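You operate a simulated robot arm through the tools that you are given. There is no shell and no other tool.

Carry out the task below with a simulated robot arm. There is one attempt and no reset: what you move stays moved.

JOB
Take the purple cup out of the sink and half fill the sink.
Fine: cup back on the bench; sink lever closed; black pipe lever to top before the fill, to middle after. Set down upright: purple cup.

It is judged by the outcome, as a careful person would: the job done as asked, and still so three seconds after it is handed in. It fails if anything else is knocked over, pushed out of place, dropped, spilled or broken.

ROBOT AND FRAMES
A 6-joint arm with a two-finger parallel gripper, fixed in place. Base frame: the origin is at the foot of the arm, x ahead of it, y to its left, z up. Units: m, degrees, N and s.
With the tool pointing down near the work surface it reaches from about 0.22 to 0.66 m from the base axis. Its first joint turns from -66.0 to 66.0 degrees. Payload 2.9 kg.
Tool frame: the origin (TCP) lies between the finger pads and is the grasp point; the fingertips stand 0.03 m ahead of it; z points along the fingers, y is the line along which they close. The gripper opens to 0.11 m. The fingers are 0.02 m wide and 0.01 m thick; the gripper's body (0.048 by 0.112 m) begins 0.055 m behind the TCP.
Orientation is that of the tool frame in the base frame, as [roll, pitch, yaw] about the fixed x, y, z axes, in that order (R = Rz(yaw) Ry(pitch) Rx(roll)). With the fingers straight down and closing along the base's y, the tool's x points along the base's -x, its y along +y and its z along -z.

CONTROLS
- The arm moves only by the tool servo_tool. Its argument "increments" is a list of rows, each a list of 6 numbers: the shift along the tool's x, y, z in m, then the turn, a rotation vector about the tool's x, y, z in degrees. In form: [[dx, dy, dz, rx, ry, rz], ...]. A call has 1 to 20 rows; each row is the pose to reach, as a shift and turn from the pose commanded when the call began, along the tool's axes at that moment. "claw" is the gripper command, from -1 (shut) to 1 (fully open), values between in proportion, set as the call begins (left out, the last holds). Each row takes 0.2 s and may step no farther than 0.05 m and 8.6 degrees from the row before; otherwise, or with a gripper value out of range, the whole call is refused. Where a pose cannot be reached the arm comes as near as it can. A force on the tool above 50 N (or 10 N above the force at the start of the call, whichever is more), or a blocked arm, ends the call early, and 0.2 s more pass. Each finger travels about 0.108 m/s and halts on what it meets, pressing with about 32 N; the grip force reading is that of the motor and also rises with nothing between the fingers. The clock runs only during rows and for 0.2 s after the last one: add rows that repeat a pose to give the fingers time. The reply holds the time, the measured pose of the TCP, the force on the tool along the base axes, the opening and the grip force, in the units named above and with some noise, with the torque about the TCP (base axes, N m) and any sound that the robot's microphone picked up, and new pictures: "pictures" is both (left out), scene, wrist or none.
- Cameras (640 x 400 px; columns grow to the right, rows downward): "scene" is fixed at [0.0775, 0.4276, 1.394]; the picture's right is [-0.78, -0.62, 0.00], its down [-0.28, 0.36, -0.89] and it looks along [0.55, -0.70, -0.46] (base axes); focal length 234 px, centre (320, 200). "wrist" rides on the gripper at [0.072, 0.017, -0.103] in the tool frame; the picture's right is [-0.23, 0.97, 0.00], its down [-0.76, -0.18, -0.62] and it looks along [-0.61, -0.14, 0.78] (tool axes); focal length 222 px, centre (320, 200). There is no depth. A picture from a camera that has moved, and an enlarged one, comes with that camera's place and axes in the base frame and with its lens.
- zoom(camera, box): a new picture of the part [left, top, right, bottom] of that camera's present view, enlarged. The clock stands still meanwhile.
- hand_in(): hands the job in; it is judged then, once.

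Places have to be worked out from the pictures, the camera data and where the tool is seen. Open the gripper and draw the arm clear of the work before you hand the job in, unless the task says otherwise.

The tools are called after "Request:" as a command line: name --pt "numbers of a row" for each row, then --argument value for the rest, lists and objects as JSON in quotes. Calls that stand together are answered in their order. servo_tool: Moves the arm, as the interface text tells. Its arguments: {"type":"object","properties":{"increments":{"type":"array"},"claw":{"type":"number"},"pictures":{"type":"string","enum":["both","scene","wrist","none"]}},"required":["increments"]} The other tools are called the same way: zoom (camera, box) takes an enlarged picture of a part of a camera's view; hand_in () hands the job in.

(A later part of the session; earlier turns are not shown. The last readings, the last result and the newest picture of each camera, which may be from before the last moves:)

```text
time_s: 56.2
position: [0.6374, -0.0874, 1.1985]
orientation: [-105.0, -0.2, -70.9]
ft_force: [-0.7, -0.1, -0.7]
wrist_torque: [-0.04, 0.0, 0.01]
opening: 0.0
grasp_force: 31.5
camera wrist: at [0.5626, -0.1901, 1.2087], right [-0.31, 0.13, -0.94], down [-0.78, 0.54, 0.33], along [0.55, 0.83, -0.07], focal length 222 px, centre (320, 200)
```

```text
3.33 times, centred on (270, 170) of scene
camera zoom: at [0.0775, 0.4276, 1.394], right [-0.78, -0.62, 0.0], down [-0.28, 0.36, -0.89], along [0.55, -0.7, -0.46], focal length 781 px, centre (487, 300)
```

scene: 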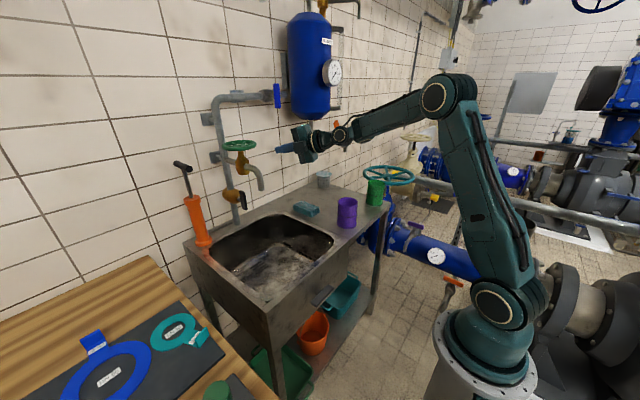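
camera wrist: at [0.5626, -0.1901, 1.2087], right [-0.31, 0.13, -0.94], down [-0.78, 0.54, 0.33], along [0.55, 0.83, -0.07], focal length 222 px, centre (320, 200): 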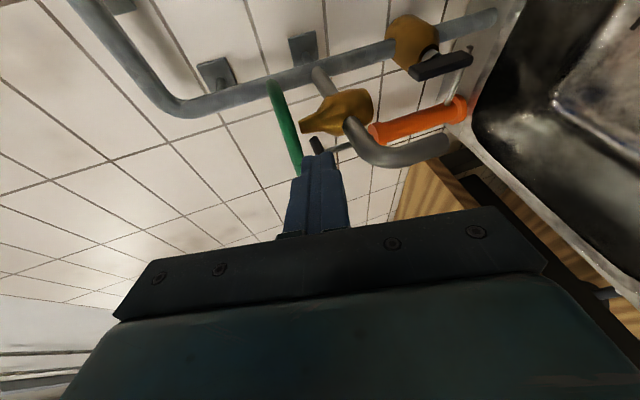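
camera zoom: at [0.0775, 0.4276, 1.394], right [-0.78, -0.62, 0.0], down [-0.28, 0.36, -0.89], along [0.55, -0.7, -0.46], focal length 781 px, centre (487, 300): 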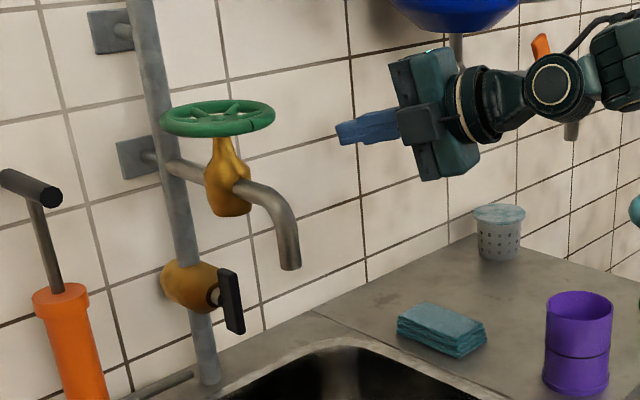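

The lever is vertical and the wheel is edge-on in the wrist view: its rim plane is at z≈1.199, centre near (0.776, -0.021), radius about 0.05. I'll open the fingers to about 6 cm and approach the near rim so it comes between the upper and lower finger.

Request:
servo_tool --pt "0 0 0 0 0 0" --pt "-0.0145 -0.0091 0.0296 0 0 0" --pt "-0.029 -0.0181 0.0592 0 0 0" --claw 0.09

Request:
zoom --camera "wrist" --box '[200, 40, 440, 220]'

Request:
zoom --camera "scene" --box '[200, 120, 320, 200]'

```text
time_s: 57.0
position: [0.6865, -0.0413, 1.2]
orientation: [-104.9, -0.3, -70.9]
ft_force: [-0.4, 0.9, 0.0]
wrist_torque: [0.0, -0.01, 0.01]
opening: 0.06
grasp_force: 0.0
camera wrist: at [0.6115, -0.1427, 1.211], right [-0.31, 0.13, -0.94], down [-0.78, 0.54, 0.33], along [0.55, 0.83, -0.07], focal length 222 px, centre (320, 200)
```

scene: 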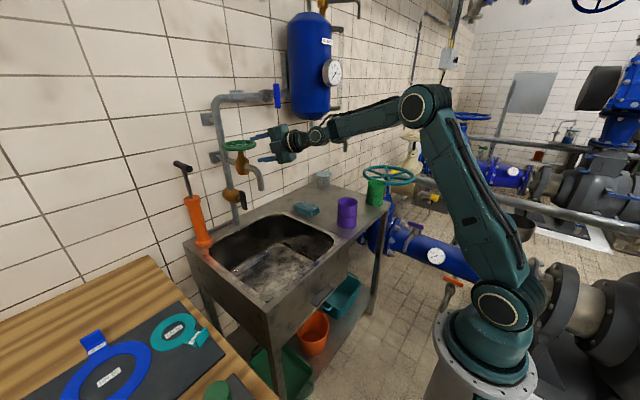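
wrist: 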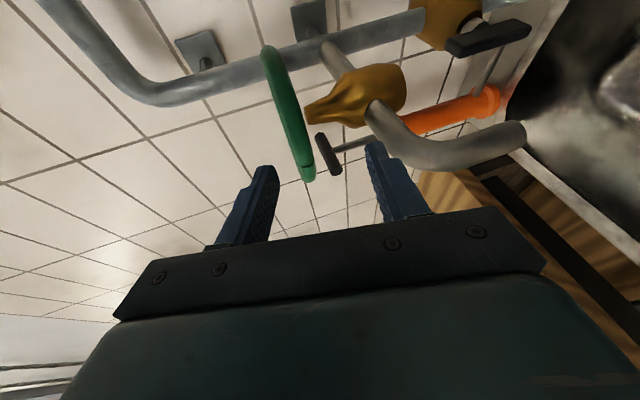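

```text
2.22 times, centred on (320, 130) of wrist
camera zoom: at [0.6115, -0.1427, 1.211], right [-0.31, 0.13, -0.94], down [-0.78, 0.54, 0.33], along [0.55, 0.83, -0.07], focal length 494 px, centre (320, 356)
```

zoom: 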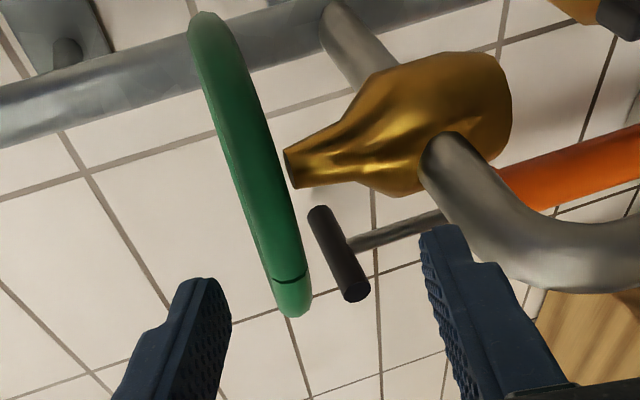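

```text
5.00 times, centred on (260, 160) of scene
camera zoom: at [0.0775, 0.4276, 1.394], right [-0.78, -0.62, 0.0], down [-0.28, 0.36, -0.89], along [0.55, -0.7, -0.46], focal length 1172 px, centre (620, 400)
```

zoom: 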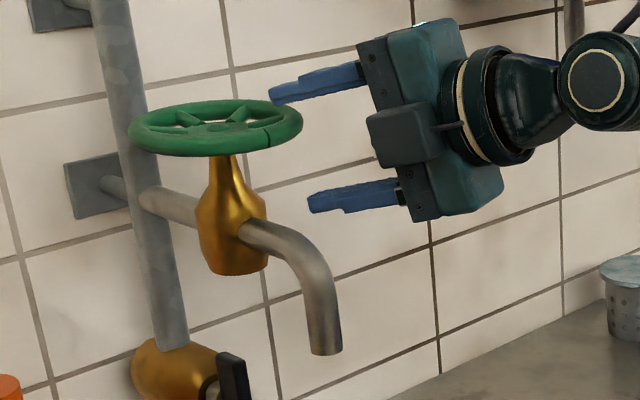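

The rim is lining up between the fingers and there's a black mark on the wheel I can use to see rotation. I'll complete the approach so the near rim sits between the pads.

Request:
servo_tool --pt "-0.0097 -0.006 0.0197 0 0 0" --pt "-0.0193 -0.0121 0.0395 0 0 0"

Request:
zoom --camera "wrist" --box '[200, 40, 440, 220]'

Request:
zoom --camera "scene" --box '[200, 120, 320, 200]'

```text
time_s: 57.6
position: [0.7167, -0.0074, 1.2005]
orientation: [-104.9, -0.3, -70.9]
ft_force: [-0.5, -0.2, -0.5]
wrist_torque: [-0.01, 0.01, 0.03]
opening: 0.0599
grasp_force: 0.0
camera wrist: at [0.6435, -0.1107, 1.2119], right [-0.31, 0.13, -0.94], down [-0.78, 0.54, 0.33], along [0.55, 0.83, -0.07], focal length 222 px, centre (320, 200)
```

scene: 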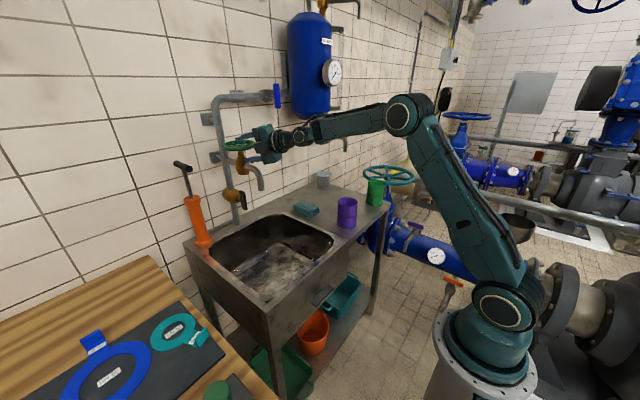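
wrist: 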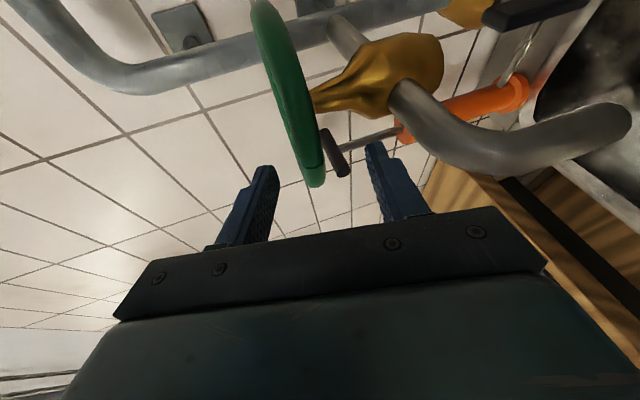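

```text
2.22 times, centred on (320, 130) of wrist
camera zoom: at [0.6435, -0.1107, 1.2119], right [-0.31, 0.13, -0.94], down [-0.78, 0.54, 0.33], along [0.55, 0.83, -0.07], focal length 494 px, centre (320, 356)
```

zoom: 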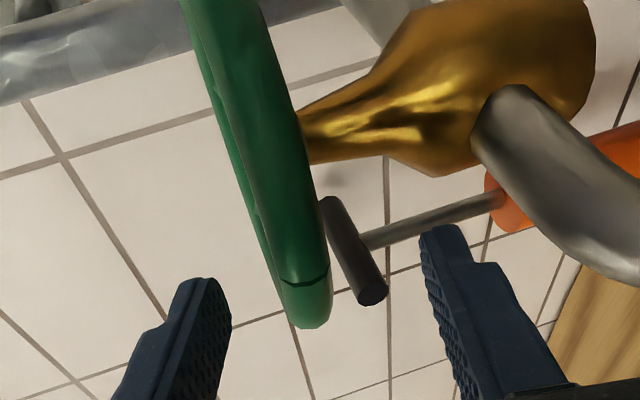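

```text
5.00 times, centred on (260, 160) of scene
camera zoom: at [0.0775, 0.4276, 1.394], right [-0.78, -0.62, 0.0], down [-0.28, 0.36, -0.89], along [0.55, -0.7, -0.46], focal length 1172 px, centre (620, 400)
```

zoom: 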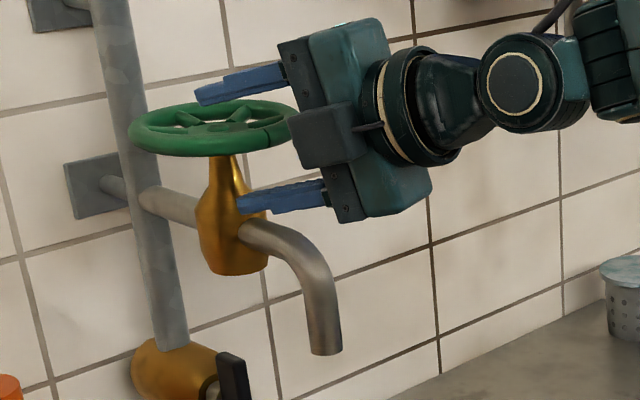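

The upper finger is over the rim and the lower one beneath it, with the rim about 1 cm ahead of the TCP. I'll close to pinch it.

Request:
servo_tool --pt "0 0 0 0 0 0" --pt "0 0 0 0 0 0" --pt "0 0 0 0 0 0" --claw -1

Request:
zoom --camera "wrist" --box '[200, 40, 440, 220]'

Request:
zoom --camera "scene" --box '[200, 120, 320, 200]'

```text
time_s: 58.4
position: [0.7175, -0.0079, 1.2046]
orientation: [-104.4, -0.3, -70.9]
ft_force: [11.1, 0.8, 17.0]
wrist_torque: [1.38, -0.93, 0.12]
opening: 0.0183
grasp_force: 45.4
camera wrist: at [0.6436, -0.1106, 1.215], right [-0.3, 0.13, -0.95], down [-0.78, 0.54, 0.32], along [0.55, 0.83, -0.06], focal length 222 px, centre (320, 200)
```

scene: 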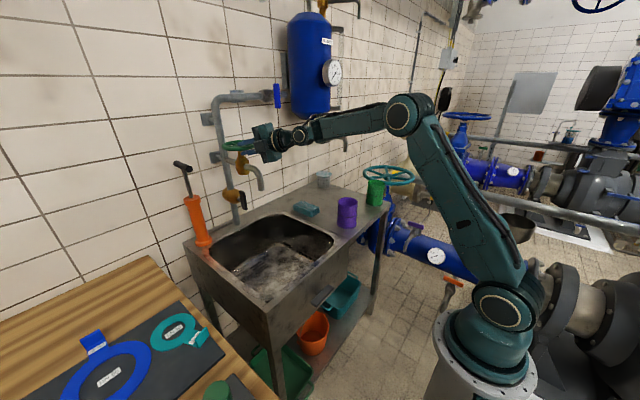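
wrist: 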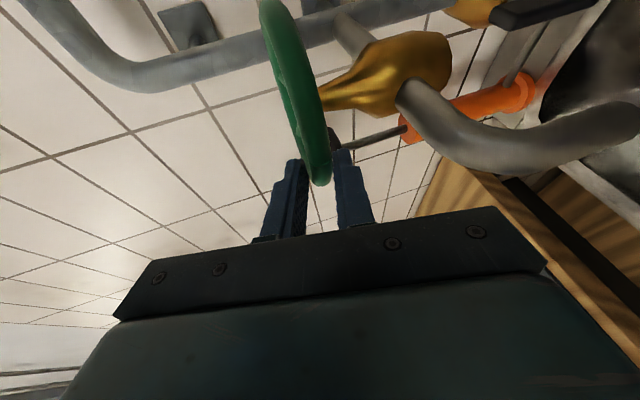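

```text
2.22 times, centred on (320, 130) of wrist
camera zoom: at [0.6436, -0.1106, 1.215], right [-0.3, 0.13, -0.95], down [-0.78, 0.54, 0.32], along [0.55, 0.83, -0.06], focal length 494 px, centre (320, 356)
```

zoom: 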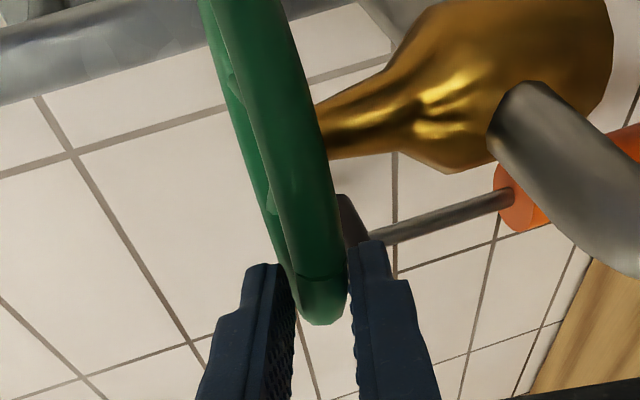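

```text
5.00 times, centred on (260, 160) of scene
camera zoom: at [0.0774, 0.4276, 1.394], right [-0.78, -0.62, 0.0], down [-0.28, 0.36, -0.89], along [0.55, -0.7, -0.46], focal length 1172 px, centre (620, 400)
```

zoom: 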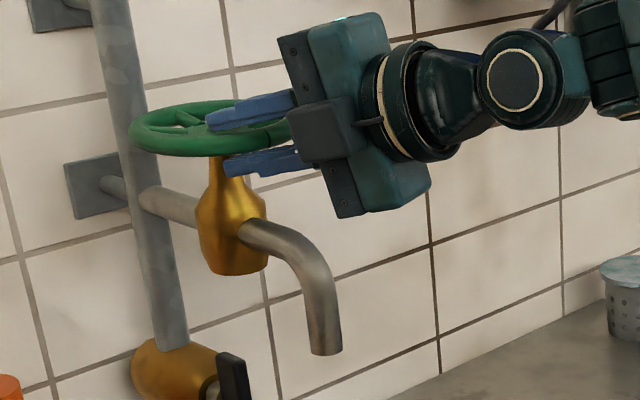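

The rim is pinched (opening 0.018 m). I'll relieve the slight vertical load and then move the rim about 20° counter-clockwise (seen from above, near side toward -y) to feel the resistance.

Request:
servo_tool --pt "0 -0.0048 -0.0013 0 0 0" --pt "0.0035 -0.0042 -0.0036 0 0 0" --pt "0.007 -0.0036 -0.0059 0 0 0" --pt "0.011 -0.0031 -0.0076 0 0 0" --pt "0.015 -0.0026 -0.0093 0 0 0"

Request:
zoom --camera "scene" --box '[200, 120, 320, 200]'

```text
time_s: 59.6
position: [0.7134, -0.0229, 1.2058]
orientation: [-105.0, 0.0, -70.6]
ft_force: [-5.1, 13.9, 4.8]
wrist_torque: [1.52, -0.2, 0.83]
opening: 0.016
grasp_force: 45.2
camera wrist: at [0.64, -0.1266, 1.2159], right [-0.31, 0.13, -0.94], down [-0.78, 0.53, 0.33], along [0.54, 0.84, -0.07], focal length 222 px, centre (320, 200)
```

scene: 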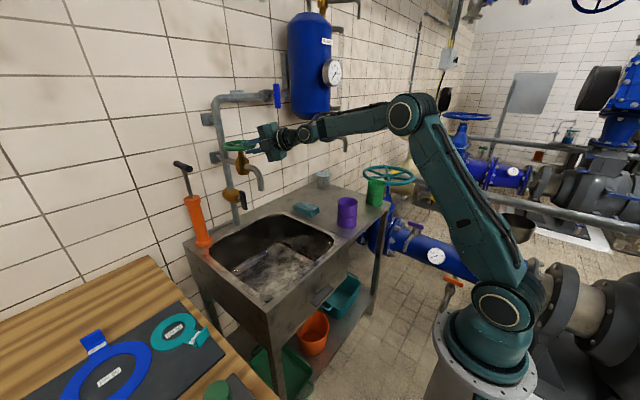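
wrist: 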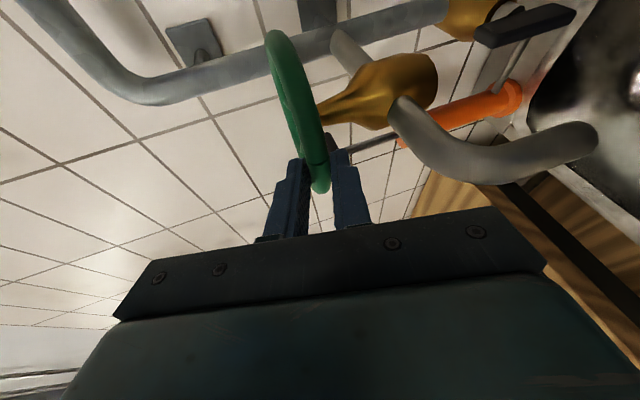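

```text
5.00 times, centred on (260, 160) of scene
camera zoom: at [0.0772, 0.4281, 1.3939], right [-0.78, -0.62, 0.0], down [-0.28, 0.36, -0.89], along [0.55, -0.7, -0.46], focal length 1172 px, centre (620, 400)
```

zoom: 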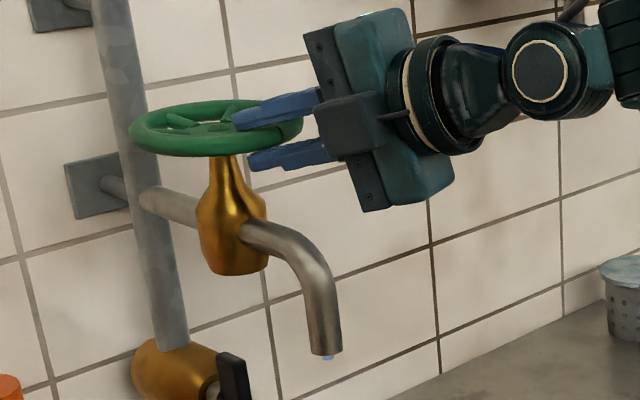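

Water is starting to drip from the spout, so vertical is the supply position ("top") and counter-clockwise opens the tap. I'll open another 20° and check the flow.

Request:
servo_tool --pt "0.0043 0.0003 -0.001 0 0 0" --pt "0.0085 0.0006 -0.002 0 0 0" --pt "0.013 0.0007 -0.0024 0 0 0" --pt "0.0173 0.0008 -0.0027 0 0 0"

Request:
zoom --camera "scene" --box '[190, 120, 350, 290]'

```text
time_s: 60.6
position: [0.7175, -0.0402, 1.2045]
orientation: [-105.0, -0.2, -70.4]
ft_force: [-8.5, 16.8, -4.5]
wrist_torque: [0.98, 0.25, 1.11]
opening: 0.0148
grasp_force: 44.9
camera wrist: at [0.6438, -0.1431, 1.2155], right [-0.31, 0.13, -0.94], down [-0.78, 0.53, 0.33], along [0.54, 0.84, -0.07], focal length 222 px, centre (320, 200)
```

scene: 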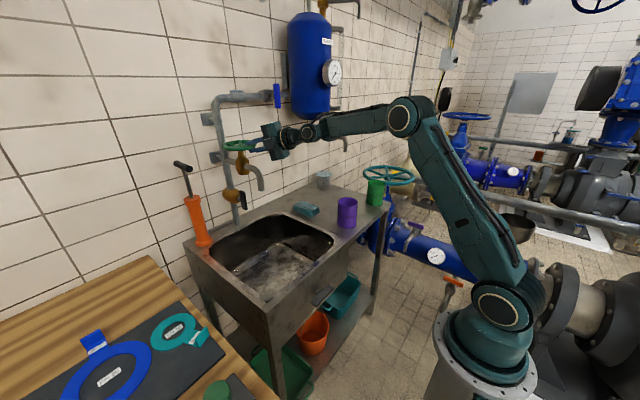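
wrist: 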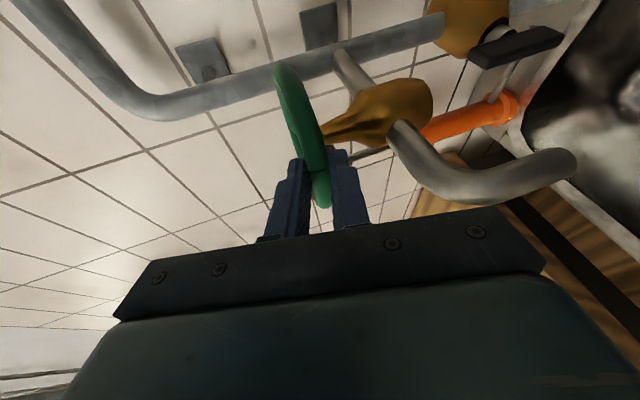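

```text
2.35 times, centred on (270, 205) of scene
camera zoom: at [0.0773, 0.4282, 1.3939], right [-0.78, -0.62, 0.0], down [-0.28, 0.36, -0.89], along [0.55, -0.7, -0.46], focal length 551 px, centre (438, 188)
```

zoom: 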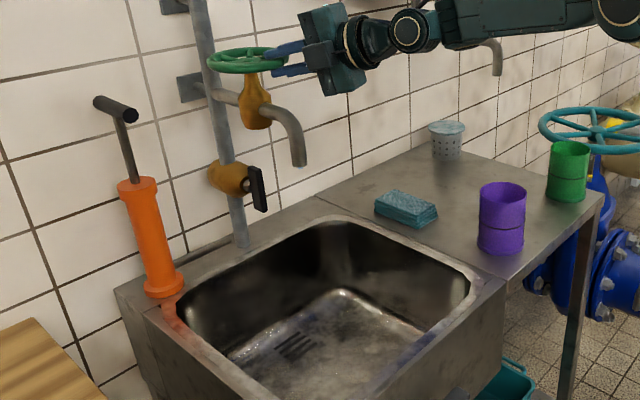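

I'll zoom in on the spout and the sink to see what is flowing.

Request:
zoom --camera "scene" --box '[235, 165, 305, 275]'

Request:
zoom --camera "scene" --box '[200, 120, 300, 200]'

```text
3.64 times, centred on (270, 220) of scene
camera zoom: at [0.0773, 0.4282, 1.3939], right [-0.78, -0.62, 0.0], down [-0.28, 0.36, -0.89], along [0.55, -0.7, -0.46], focal length 852 px, centre (502, 127)
```

zoom: 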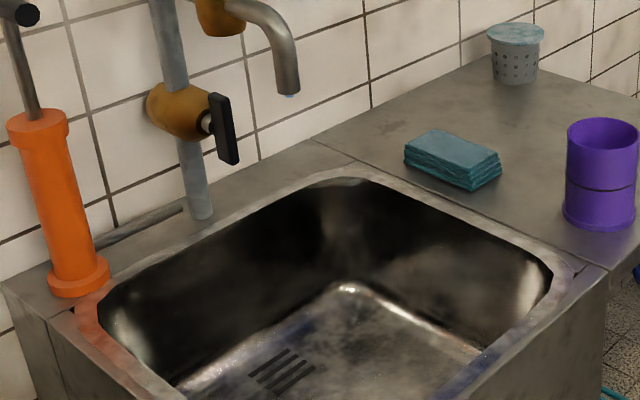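

```text
5.00 times, centred on (250, 160) of scene
camera zoom: at [0.0773, 0.4282, 1.3939], right [-0.78, -0.62, 0.0], down [-0.28, 0.36, -0.89], along [0.55, -0.7, -0.46], focal length 1172 px, centre (670, 400)
```

zoom: 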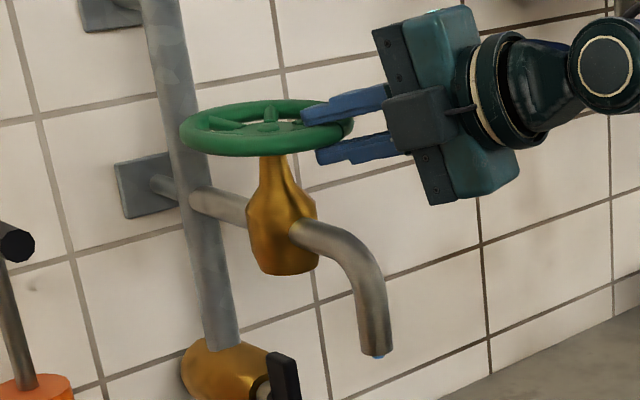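

Only a drop is visible at the spout after about 40°. I'll open another 20° with this grip and check again.

Request:
servo_tool --pt "0.0044 -0.0001 0.0004 0 0 0" --pt "0.0088 -0.0002 0.0009 0 0 0" --pt "0.013 -0.0005 0.002 0 0 0" --pt "0.0173 -0.0008 0.0032 0 0 0" --pictures "scene"

Request:
zoom --camera "scene" --box '[235, 165, 305, 275]'

Request:
zoom --camera "scene" --box '[200, 130, 280, 200]'

```text
time_s: 61.6
position: [0.7255, -0.0523, 1.2048]
orientation: [-105.3, -0.1, -70.1]
ft_force: [-18.1, 18.5, -13.8]
wrist_torque: [-0.1, 0.07, 1.56]
opening: 0.0152
grasp_force: 44.8
```

scene: 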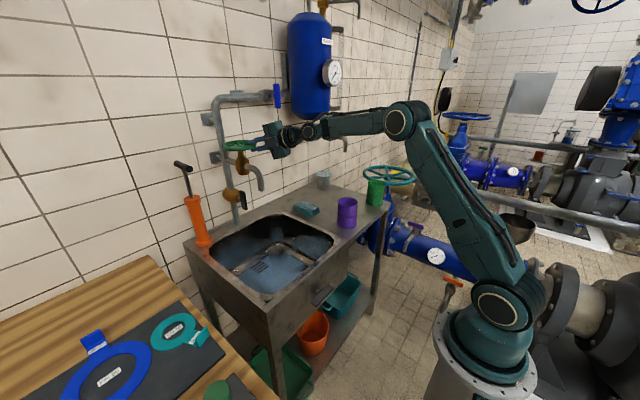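

```text
3.64 times, centred on (270, 220) of scene
camera zoom: at [0.0772, 0.4283, 1.3938], right [-0.78, -0.62, 0.0], down [-0.28, 0.36, -0.89], along [0.55, -0.7, -0.46], focal length 852 px, centre (502, 127)
```

zoom: 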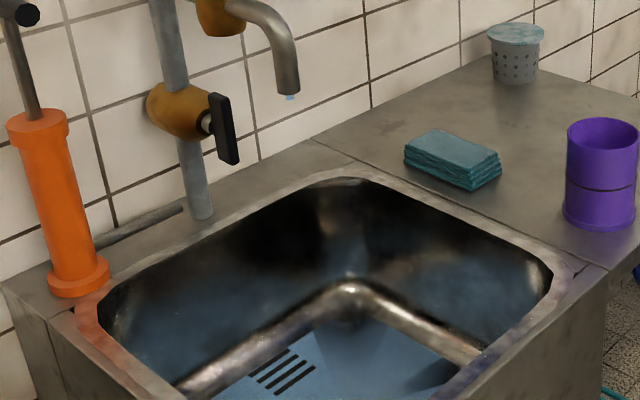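

```text
5.71 times, centred on (240, 165) of scene
camera zoom: at [0.0772, 0.4283, 1.3938], right [-0.78, -0.62, 0.0], down [-0.28, 0.36, -0.89], along [0.55, -0.7, -0.46], focal length 1339 px, centre (777, 400)
```

zoom: 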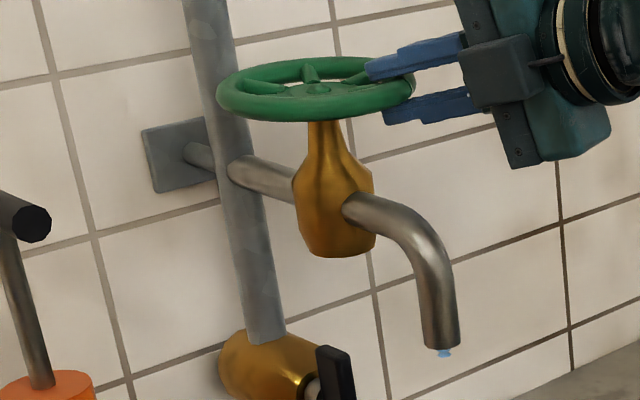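

Water has suddenly appeared in the sink, so I need its level right now (the clock is stopped while I zoom).

Request:
zoom --camera "scene" --box '[190, 200, 350, 310]'

Request:
zoom --camera "scene" --box '[240, 205, 340, 275]'

Request:
zoom --camera "wrist" --box '[480, 0, 640, 240]'

```text
3.64 times, centred on (270, 255) of scene
camera zoom: at [0.0772, 0.4283, 1.3938], right [-0.78, -0.62, 0.0], down [-0.28, 0.36, -0.89], along [0.55, -0.7, -0.46], focal length 852 px, centre (502, 0)
```

zoom: 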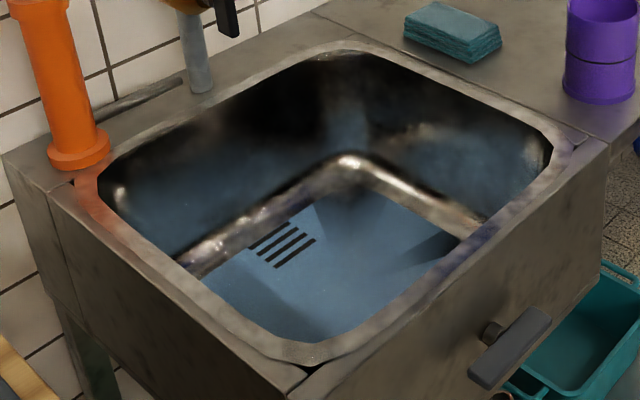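

```text
5.71 times, centred on (290, 240) of scene
camera zoom: at [0.0772, 0.4283, 1.3938], right [-0.78, -0.62, 0.0], down [-0.28, 0.36, -0.89], along [0.55, -0.7, -0.46], focal length 1339 px, centre (491, -29)
```

zoom: 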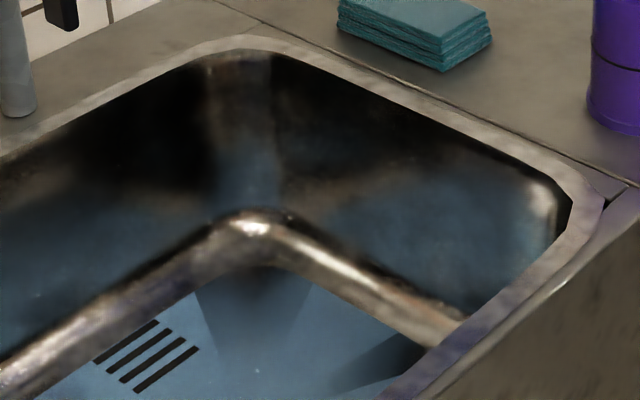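

```text
1.67 times, centred on (560, 120) of wrist
camera zoom: at [0.6526, -0.1566, 1.2156], right [-0.32, 0.12, -0.94], down [-0.78, 0.53, 0.33], along [0.54, 0.84, -0.07], focal length 370 px, centre (-80, 333)
```

zoom: 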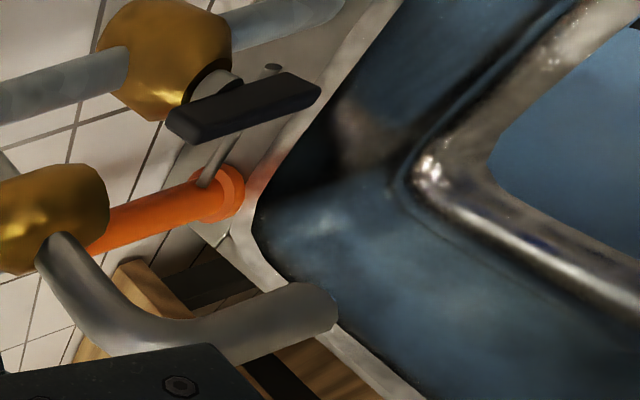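

A thin film of water now covers the sink floor, so the drain holds so far. I'll hold for 2 s and compare the level to estimate the fill rate.

Request:
servo_tool --pt "0 0 0 0 0 0" --pt "0 0 0 0 0 0" --pt "0 0 0 0 0 0" --pt "0 0 0 0 0 0" --pt "0 0 0 0 0 0" --pt "0 0 0 0 0 0" --pt "0 0 0 0 0 0" --pt "0 0 0 0 0 0" --pictures "scene"

Request:
zoom --camera "scene" --box '[190, 200, 350, 310]'

Request:
zoom --camera "scene" --box '[200, 130, 280, 200]'

```text
time_s: 63.4
position: [0.726, -0.0527, 1.2052]
orientation: [-105.3, -0.1, -70.2]
ft_force: [-13.5, 21.1, -17.2]
wrist_torque: [-0.14, 0.08, 1.49]
opening: 0.0154
grasp_force: 44.9
```

scene: 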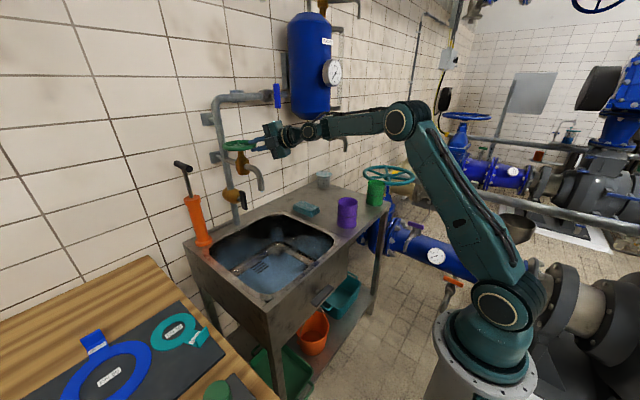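

```text
3.64 times, centred on (270, 255) of scene
camera zoom: at [0.0774, 0.4283, 1.3938], right [-0.78, -0.62, 0.0], down [-0.28, 0.36, -0.89], along [0.55, -0.7, -0.46], focal length 852 px, centre (502, 0)
```

zoom: 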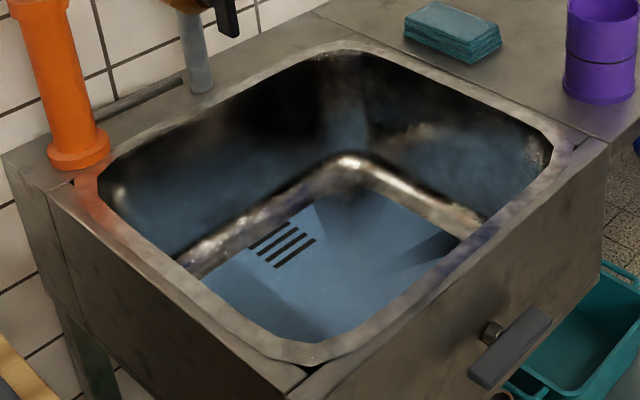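

```text
5.71 times, centred on (240, 165) of scene
camera zoom: at [0.0774, 0.4283, 1.3938], right [-0.78, -0.62, 0.0], down [-0.28, 0.36, -0.89], along [0.55, -0.7, -0.46], focal length 1339 px, centre (777, 400)
```

zoom: 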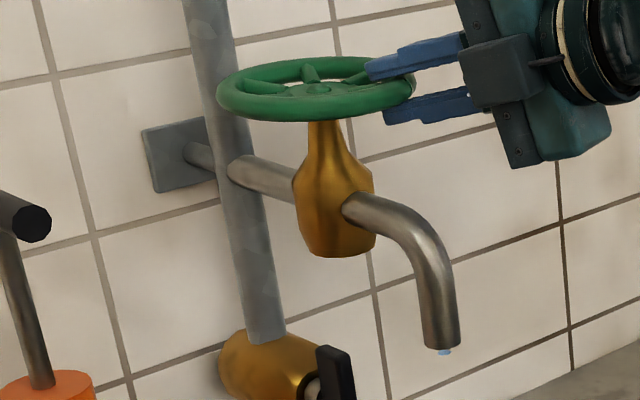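

The level hardly changed, so the tap is only cracked open at about 60°. I'll release, swing back around the rim and take another opening stroke.

Request:
servo_tool --pt "0 0 0 0 0 0" --pt "0 0.001 0 0 0 0" --pt "-0.0165 -0.0002 0.0025 0 0 0" --pt "-0.033 -0.0005 0.005 0 0 0" --pt "-0.0495 -0.001 0.0075 0 0 0" --claw -0.09 --pictures "scene"

Request:
zoom --camera "scene" --box '[200, 120, 320, 200]'

Request:
zoom --camera "scene" --box '[190, 200, 350, 310]'

```text
time_s: 64.6
position: [0.7175, -0.0083, 1.2054]
orientation: [-104.9, -0.3, -70.8]
ft_force: [-0.9, 0.6, -0.3]
wrist_torque: [-0.02, 0.0, -0.02]
opening: 0.0498
grasp_force: 0.1
```

scene: 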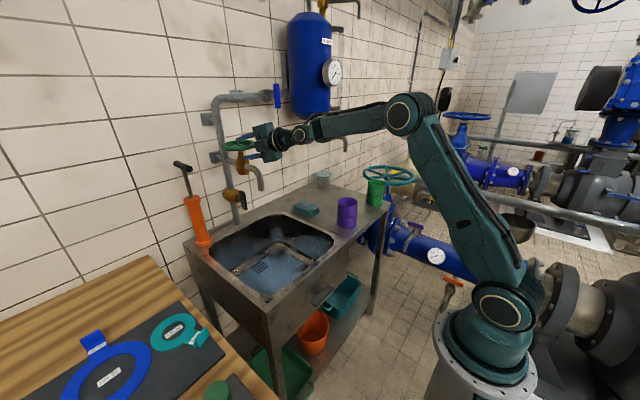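

```text
5.00 times, centred on (260, 160) of scene
camera zoom: at [0.0775, 0.4276, 1.394], right [-0.78, -0.62, 0.0], down [-0.28, 0.36, -0.89], along [0.55, -0.7, -0.46], focal length 1172 px, centre (620, 400)
```

zoom: 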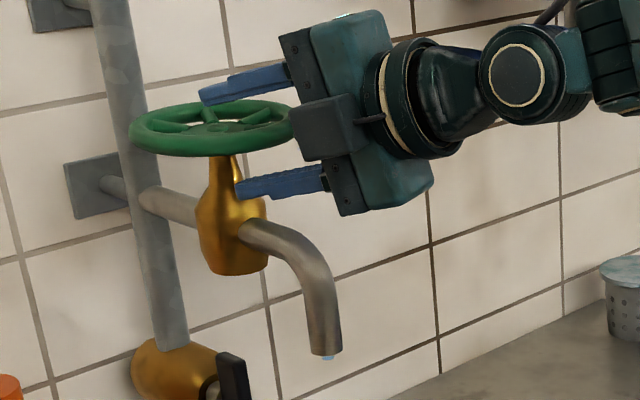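

```text
3.64 times, centred on (270, 255) of scene
camera zoom: at [0.0775, 0.4276, 1.394], right [-0.78, -0.62, 0.0], down [-0.28, 0.36, -0.89], along [0.55, -0.7, -0.46], focal length 852 px, centre (502, 0)
```

zoom: 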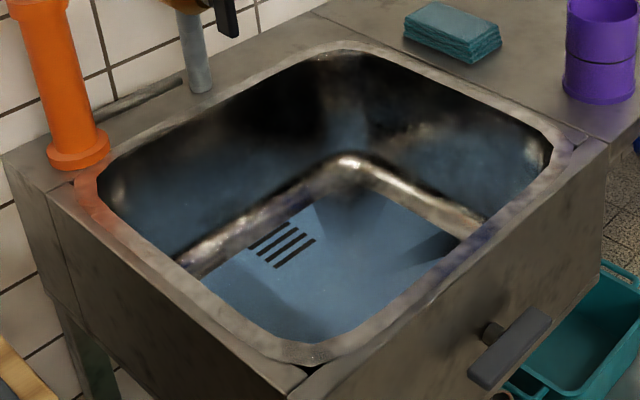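

The grip returned cleanly to its start position with the rim between the fingers. I'll close and take a second 60° opening stroke.

Request:
servo_tool --pt "0 0 0 0 0 0" --pt "0 0 0 0 0 0" --pt "0.007 0.0012 -0.0046 0 0 0" --pt "0.015 0.0022 -0.0079 0 0 0" --pt "0.0236 0.0028 -0.0101 0 0 0" --pt "0.0322 0.003 -0.0107 0 0 0" --pt "0.041 0.0028 -0.0098 0 0 0" --pt "0.0495 0.0021 -0.0075 0 0 0" --claw -1 --pictures "scene"

Request:
zoom --camera "scene" --box '[200, 120, 320, 200]'

Request:
zoom --camera "scene" --box '[190, 170, 350, 310]'

```text
time_s: 66.4
position: [0.7246, -0.0538, 1.2041]
orientation: [-105.1, -0.2, -69.9]
ft_force: [-18.9, 21.3, -8.1]
wrist_torque: [-0.17, -0.01, 1.66]
opening: 0.0151
grasp_force: 45.2
```

scene: 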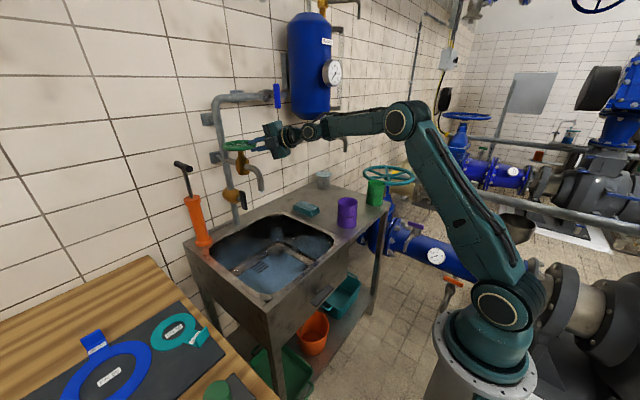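

```text
5.00 times, centred on (260, 160) of scene
camera zoom: at [0.077, 0.4283, 1.3938], right [-0.78, -0.62, 0.0], down [-0.28, 0.36, -0.89], along [0.55, -0.7, -0.46], focal length 1172 px, centre (620, 400)
```

zoom: 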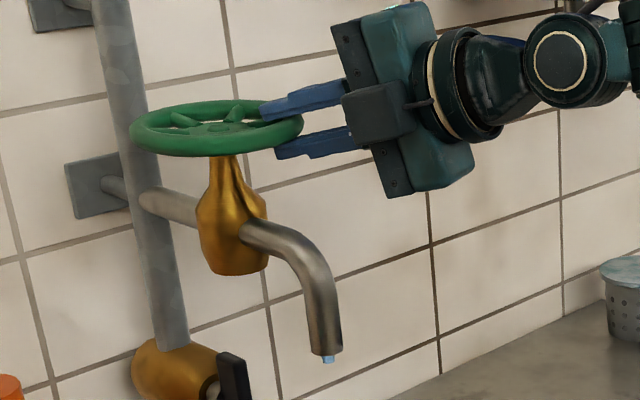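

```text
2.86 times, centred on (270, 240) of scene
camera zoom: at [0.077, 0.4283, 1.3938], right [-0.78, -0.62, 0.0], down [-0.28, 0.36, -0.89], along [0.55, -0.7, -0.46], focal length 670 px, centre (463, 86)
```

zoom: 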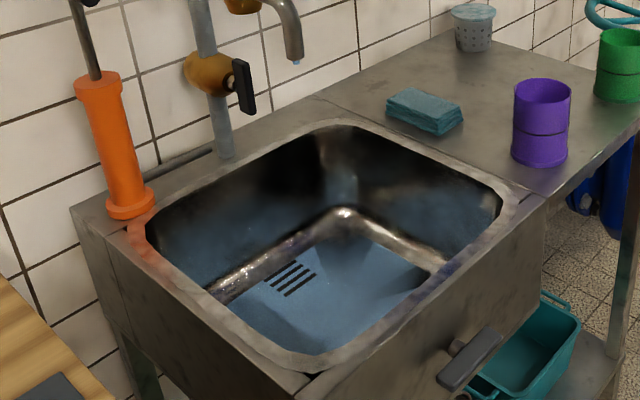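

The outlet stub is thicker at about 120° open, and the level is creeping up. I'll take another opening stroke to get a practical fill rate.

Request:
servo_tool --pt "0 0 0 0 0 0" --pt "0 0.0005 0 0 0 0" --pt "-0.0165 -0.0002 0.0025 0 0 0" --pt "-0.033 -0.001 0.005 0 0 0" --pt "-0.0495 -0.0018 0.0075 0 0 0" --claw -0.09 --pictures "none"

Request:
servo_tool --pt "0 0 0 0 0 0" --pt "0 0 0 0 0 0" --pt "0.007 0.0012 -0.0046 0 0 0" --pt "0.015 0.0022 -0.0079 0 0 0" --pt "0.0236 0.0028 -0.0101 0 0 0" --pt "0.0322 0.003 -0.0107 0 0 0" --pt "0.041 0.0028 -0.0098 0 0 0" --pt "0.0495 0.0021 -0.0075 0 0 0" --claw -1 --pictures "scene"

Request:
zoom --camera "scene" --box '[200, 120, 320, 200]'

Request:
zoom --camera "scene" --box '[190, 200, 350, 310]'

```text
time_s: 67.6
position: [0.7183, -0.0096, 1.2055]
orientation: [-104.9, -0.3, -70.8]
ft_force: [-0.6, 0.3, -0.8]
wrist_torque: [0.03, 0.02, -0.02]
opening: 0.0501
grasp_force: 0.1
```

```text
time_s: 69.4
position: [0.7247, -0.0523, 1.2052]
orientation: [-105.1, -0.1, -70.0]
ft_force: [-17.4, 21.6, -6.5]
wrist_torque: [-0.45, -0.13, 1.65]
opening: 0.0145
grasp_force: 44.9
```

scene: 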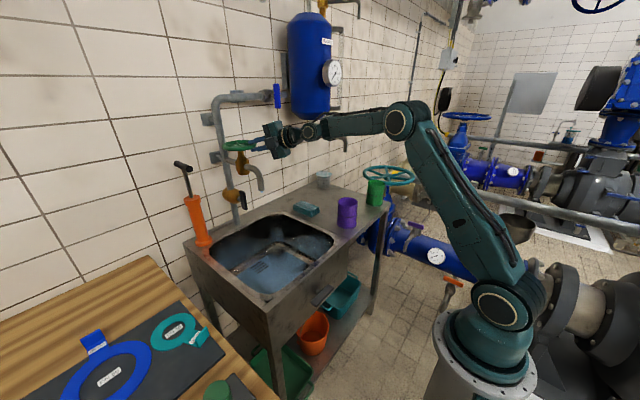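

```text
5.00 times, centred on (260, 160) of scene
camera zoom: at [0.077, 0.4284, 1.3938], right [-0.78, -0.62, 0.0], down [-0.28, 0.36, -0.89], along [0.55, -0.7, -0.46], focal length 1172 px, centre (620, 400)
```

zoom: 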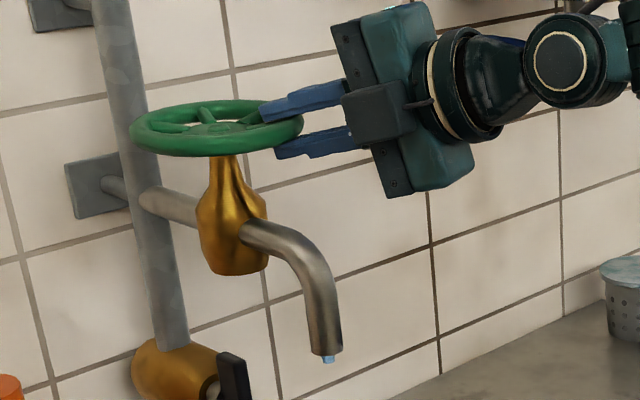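

```text
3.64 times, centred on (270, 255) of scene
camera zoom: at [0.077, 0.4284, 1.3938], right [-0.78, -0.62, 0.0], down [-0.28, 0.36, -0.89], along [0.55, -0.7, -0.46], focal length 852 px, centre (502, 0)
```

zoom: 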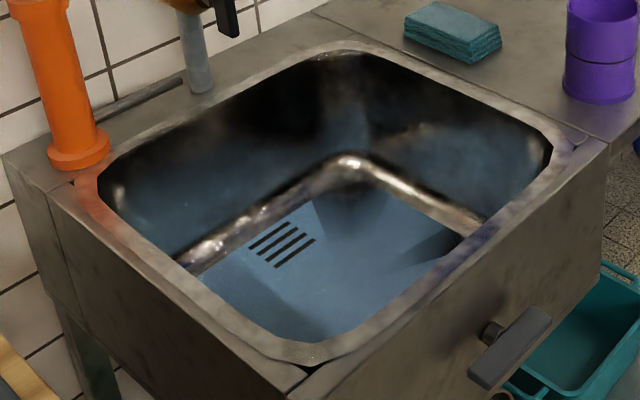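

The wheel is turning and the film is spreading slightly. I'll hold for about 4 s to measure the fill rate at this opening (~180°).

Request:
servo_tool --pt "0 0 0 0 0 0" --pt "0 0 0 0 0 0" --pt "0 0 0 0 0 0" --pt "0 0 0 0 0 0" --pt "0 0 0 0 0 0" --pt "0 0 0 0 0 0" --pt "0 0 0 0 0 0" --pt "0 0 0 0 0 0" --pt "0 0 0 0 0 0" --pt "0 0 0 0 0 0" --pt "0 0 0 0 0 0" --pt "0 0 0 0 0 0" --pt "0 0 0 0 0 0" --pt "0 0 0 0 0 0" --pt "0 0 0 0 0 0" --pt "0 0 0 0 0 0" --pt "0 0 0 0 0 0" --pt "0 0 0 0 0 0" --pt "0 0 0 0 0 0" --pt "0 0 0 0 0 0" --pictures "none"

Request:
zoom --camera "scene" --box '[190, 200, 350, 310]'

Request:
zoom --camera "scene" --box '[225, 160, 285, 200]'

```text
time_s: 73.6
position: [0.7258, -0.0519, 1.2042]
orientation: [-105.1, -0.1, -70.0]
ft_force: [-13.1, 21.7, -13.1]
wrist_torque: [-0.37, 0.02, 1.49]
opening: 0.0149
grasp_force: 45.4
```

```text
3.64 times, centred on (270, 255) of scene
camera zoom: at [0.0773, 0.4284, 1.3938], right [-0.78, -0.62, 0.0], down [-0.28, 0.36, -0.89], along [0.55, -0.7, -0.46], focal length 852 px, centre (502, 0)
```

zoom: 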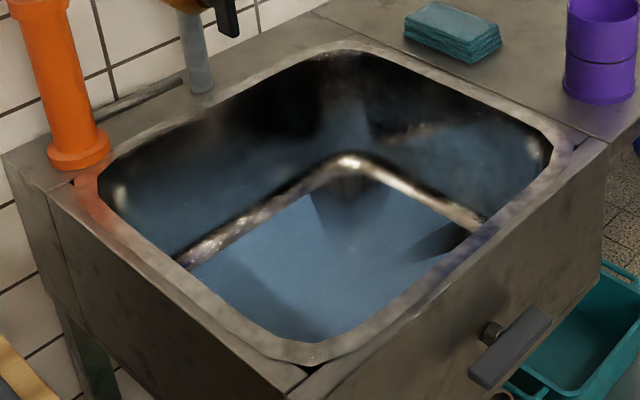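

```text
10.00 times, centred on (255, 180) of scene
camera zoom: at [0.0773, 0.4284, 1.3938], right [-0.78, -0.62, 0.0], down [-0.28, 0.36, -0.89], along [0.55, -0.7, -0.46], focal length 2344 px, centre (970, 400)
```

zoom: 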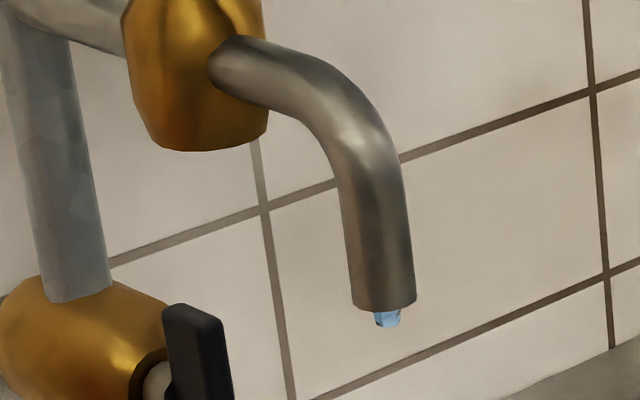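

The drain slots are now covered and the level is rising visibly. I'll zoom in to estimate the waterline.

Request:
zoom --camera "scene" --box '[225, 225, 325, 295]'

Request:
zoom --camera "wrist" --box '[480, 0, 640, 240]'

```text
5.71 times, centred on (275, 260) of scene
camera zoom: at [0.0773, 0.4284, 1.3938], right [-0.78, -0.62, 0.0], down [-0.28, 0.36, -0.89], along [0.55, -0.7, -0.46], focal length 1339 px, centre (577, -143)
```

zoom: 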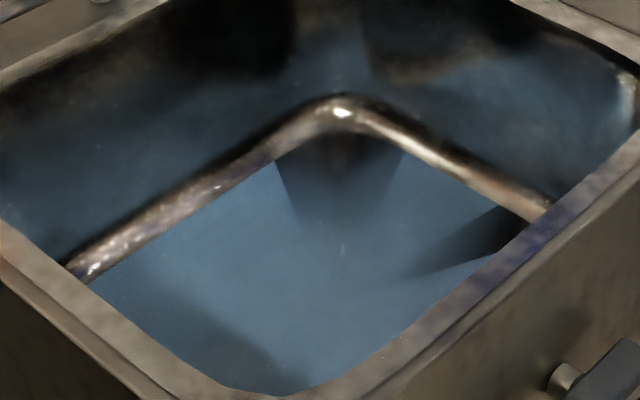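

```text
1.67 times, centred on (560, 120) of wrist
camera zoom: at [0.6526, -0.1566, 1.2154], right [-0.32, 0.12, -0.94], down [-0.78, 0.53, 0.33], along [0.54, 0.84, -0.07], focal length 370 px, centre (-80, 333)
```

zoom: 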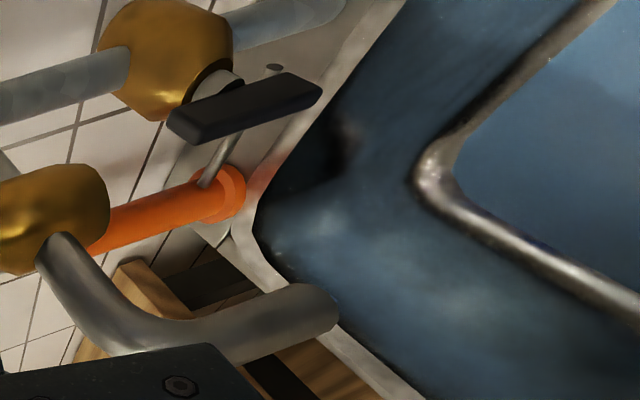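

The waterline is at about z 0.66–0.67, against a floor at ≈0.653 and rim at ≈0.834, so half full is z≈0.743. The drain is holding. I'll wait about 8 s and measure again.

Request:
servo_tool --pt "0 0 0 0 0 0" --pt "0 0 0 0 0 0" --pt "0 0 0 0 0 0" --pt "0 0 0 0 0 0" --pt "0 0 0 0 0 0" --pt "0 0 0 0 0 0" --pt "0 0 0 0 0 0" --pt "0 0 0 0 0 0" --pt "0 0 0 0 0 0" --pt "0 0 0 0 0 0" --pt "0 0 0 0 0 0" --pt "0 0 0 0 0 0" --pt "0 0 0 0 0 0" --pt "0 0 0 0 0 0" --pt "0 0 0 0 0 0" --pt "0 0 0 0 0 0" --pt "0 0 0 0 0 0" --pt "0 0 0 0 0 0" --pt "0 0 0 0 0 0" --pt "0 0 0 0 0 0" --pictures "scene"

Request:
zoom --camera "scene" --box '[225, 225, 325, 295]'

Request:
zoom --camera "scene" --box '[190, 200, 350, 310]'

```text
time_s: 77.8
position: [0.726, -0.0518, 1.2052]
orientation: [-105.1, -0.2, -70.1]
ft_force: [-11.7, 21.6, -13.9]
wrist_torque: [-0.43, -0.06, 1.45]
opening: 0.0144
grasp_force: 45.0
```

scene: 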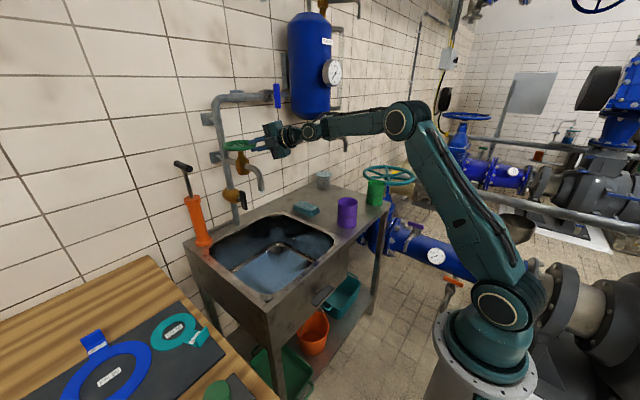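

```text
5.71 times, centred on (275, 260) of scene
camera zoom: at [0.0774, 0.4284, 1.3938], right [-0.78, -0.62, 0.0], down [-0.28, 0.36, -0.89], along [0.55, -0.7, -0.46], focal length 1339 px, centre (577, -143)
```

zoom: 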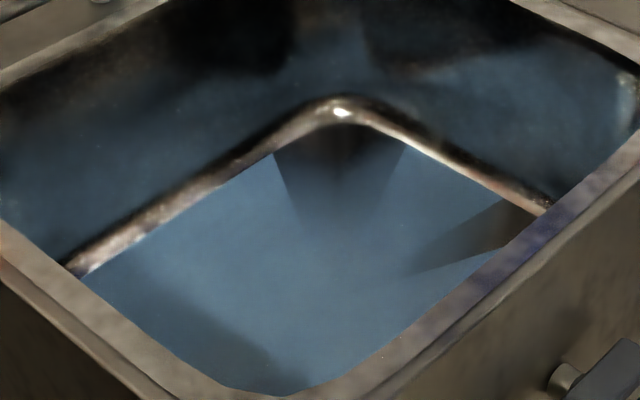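

```text
3.64 times, centred on (270, 255) of scene
camera zoom: at [0.0774, 0.4284, 1.3938], right [-0.78, -0.62, 0.0], down [-0.28, 0.36, -0.89], along [0.55, -0.7, -0.46], focal length 852 px, centre (502, 0)
```

zoom: 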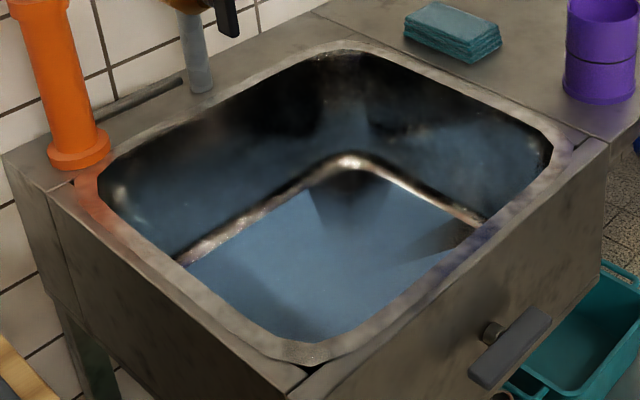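

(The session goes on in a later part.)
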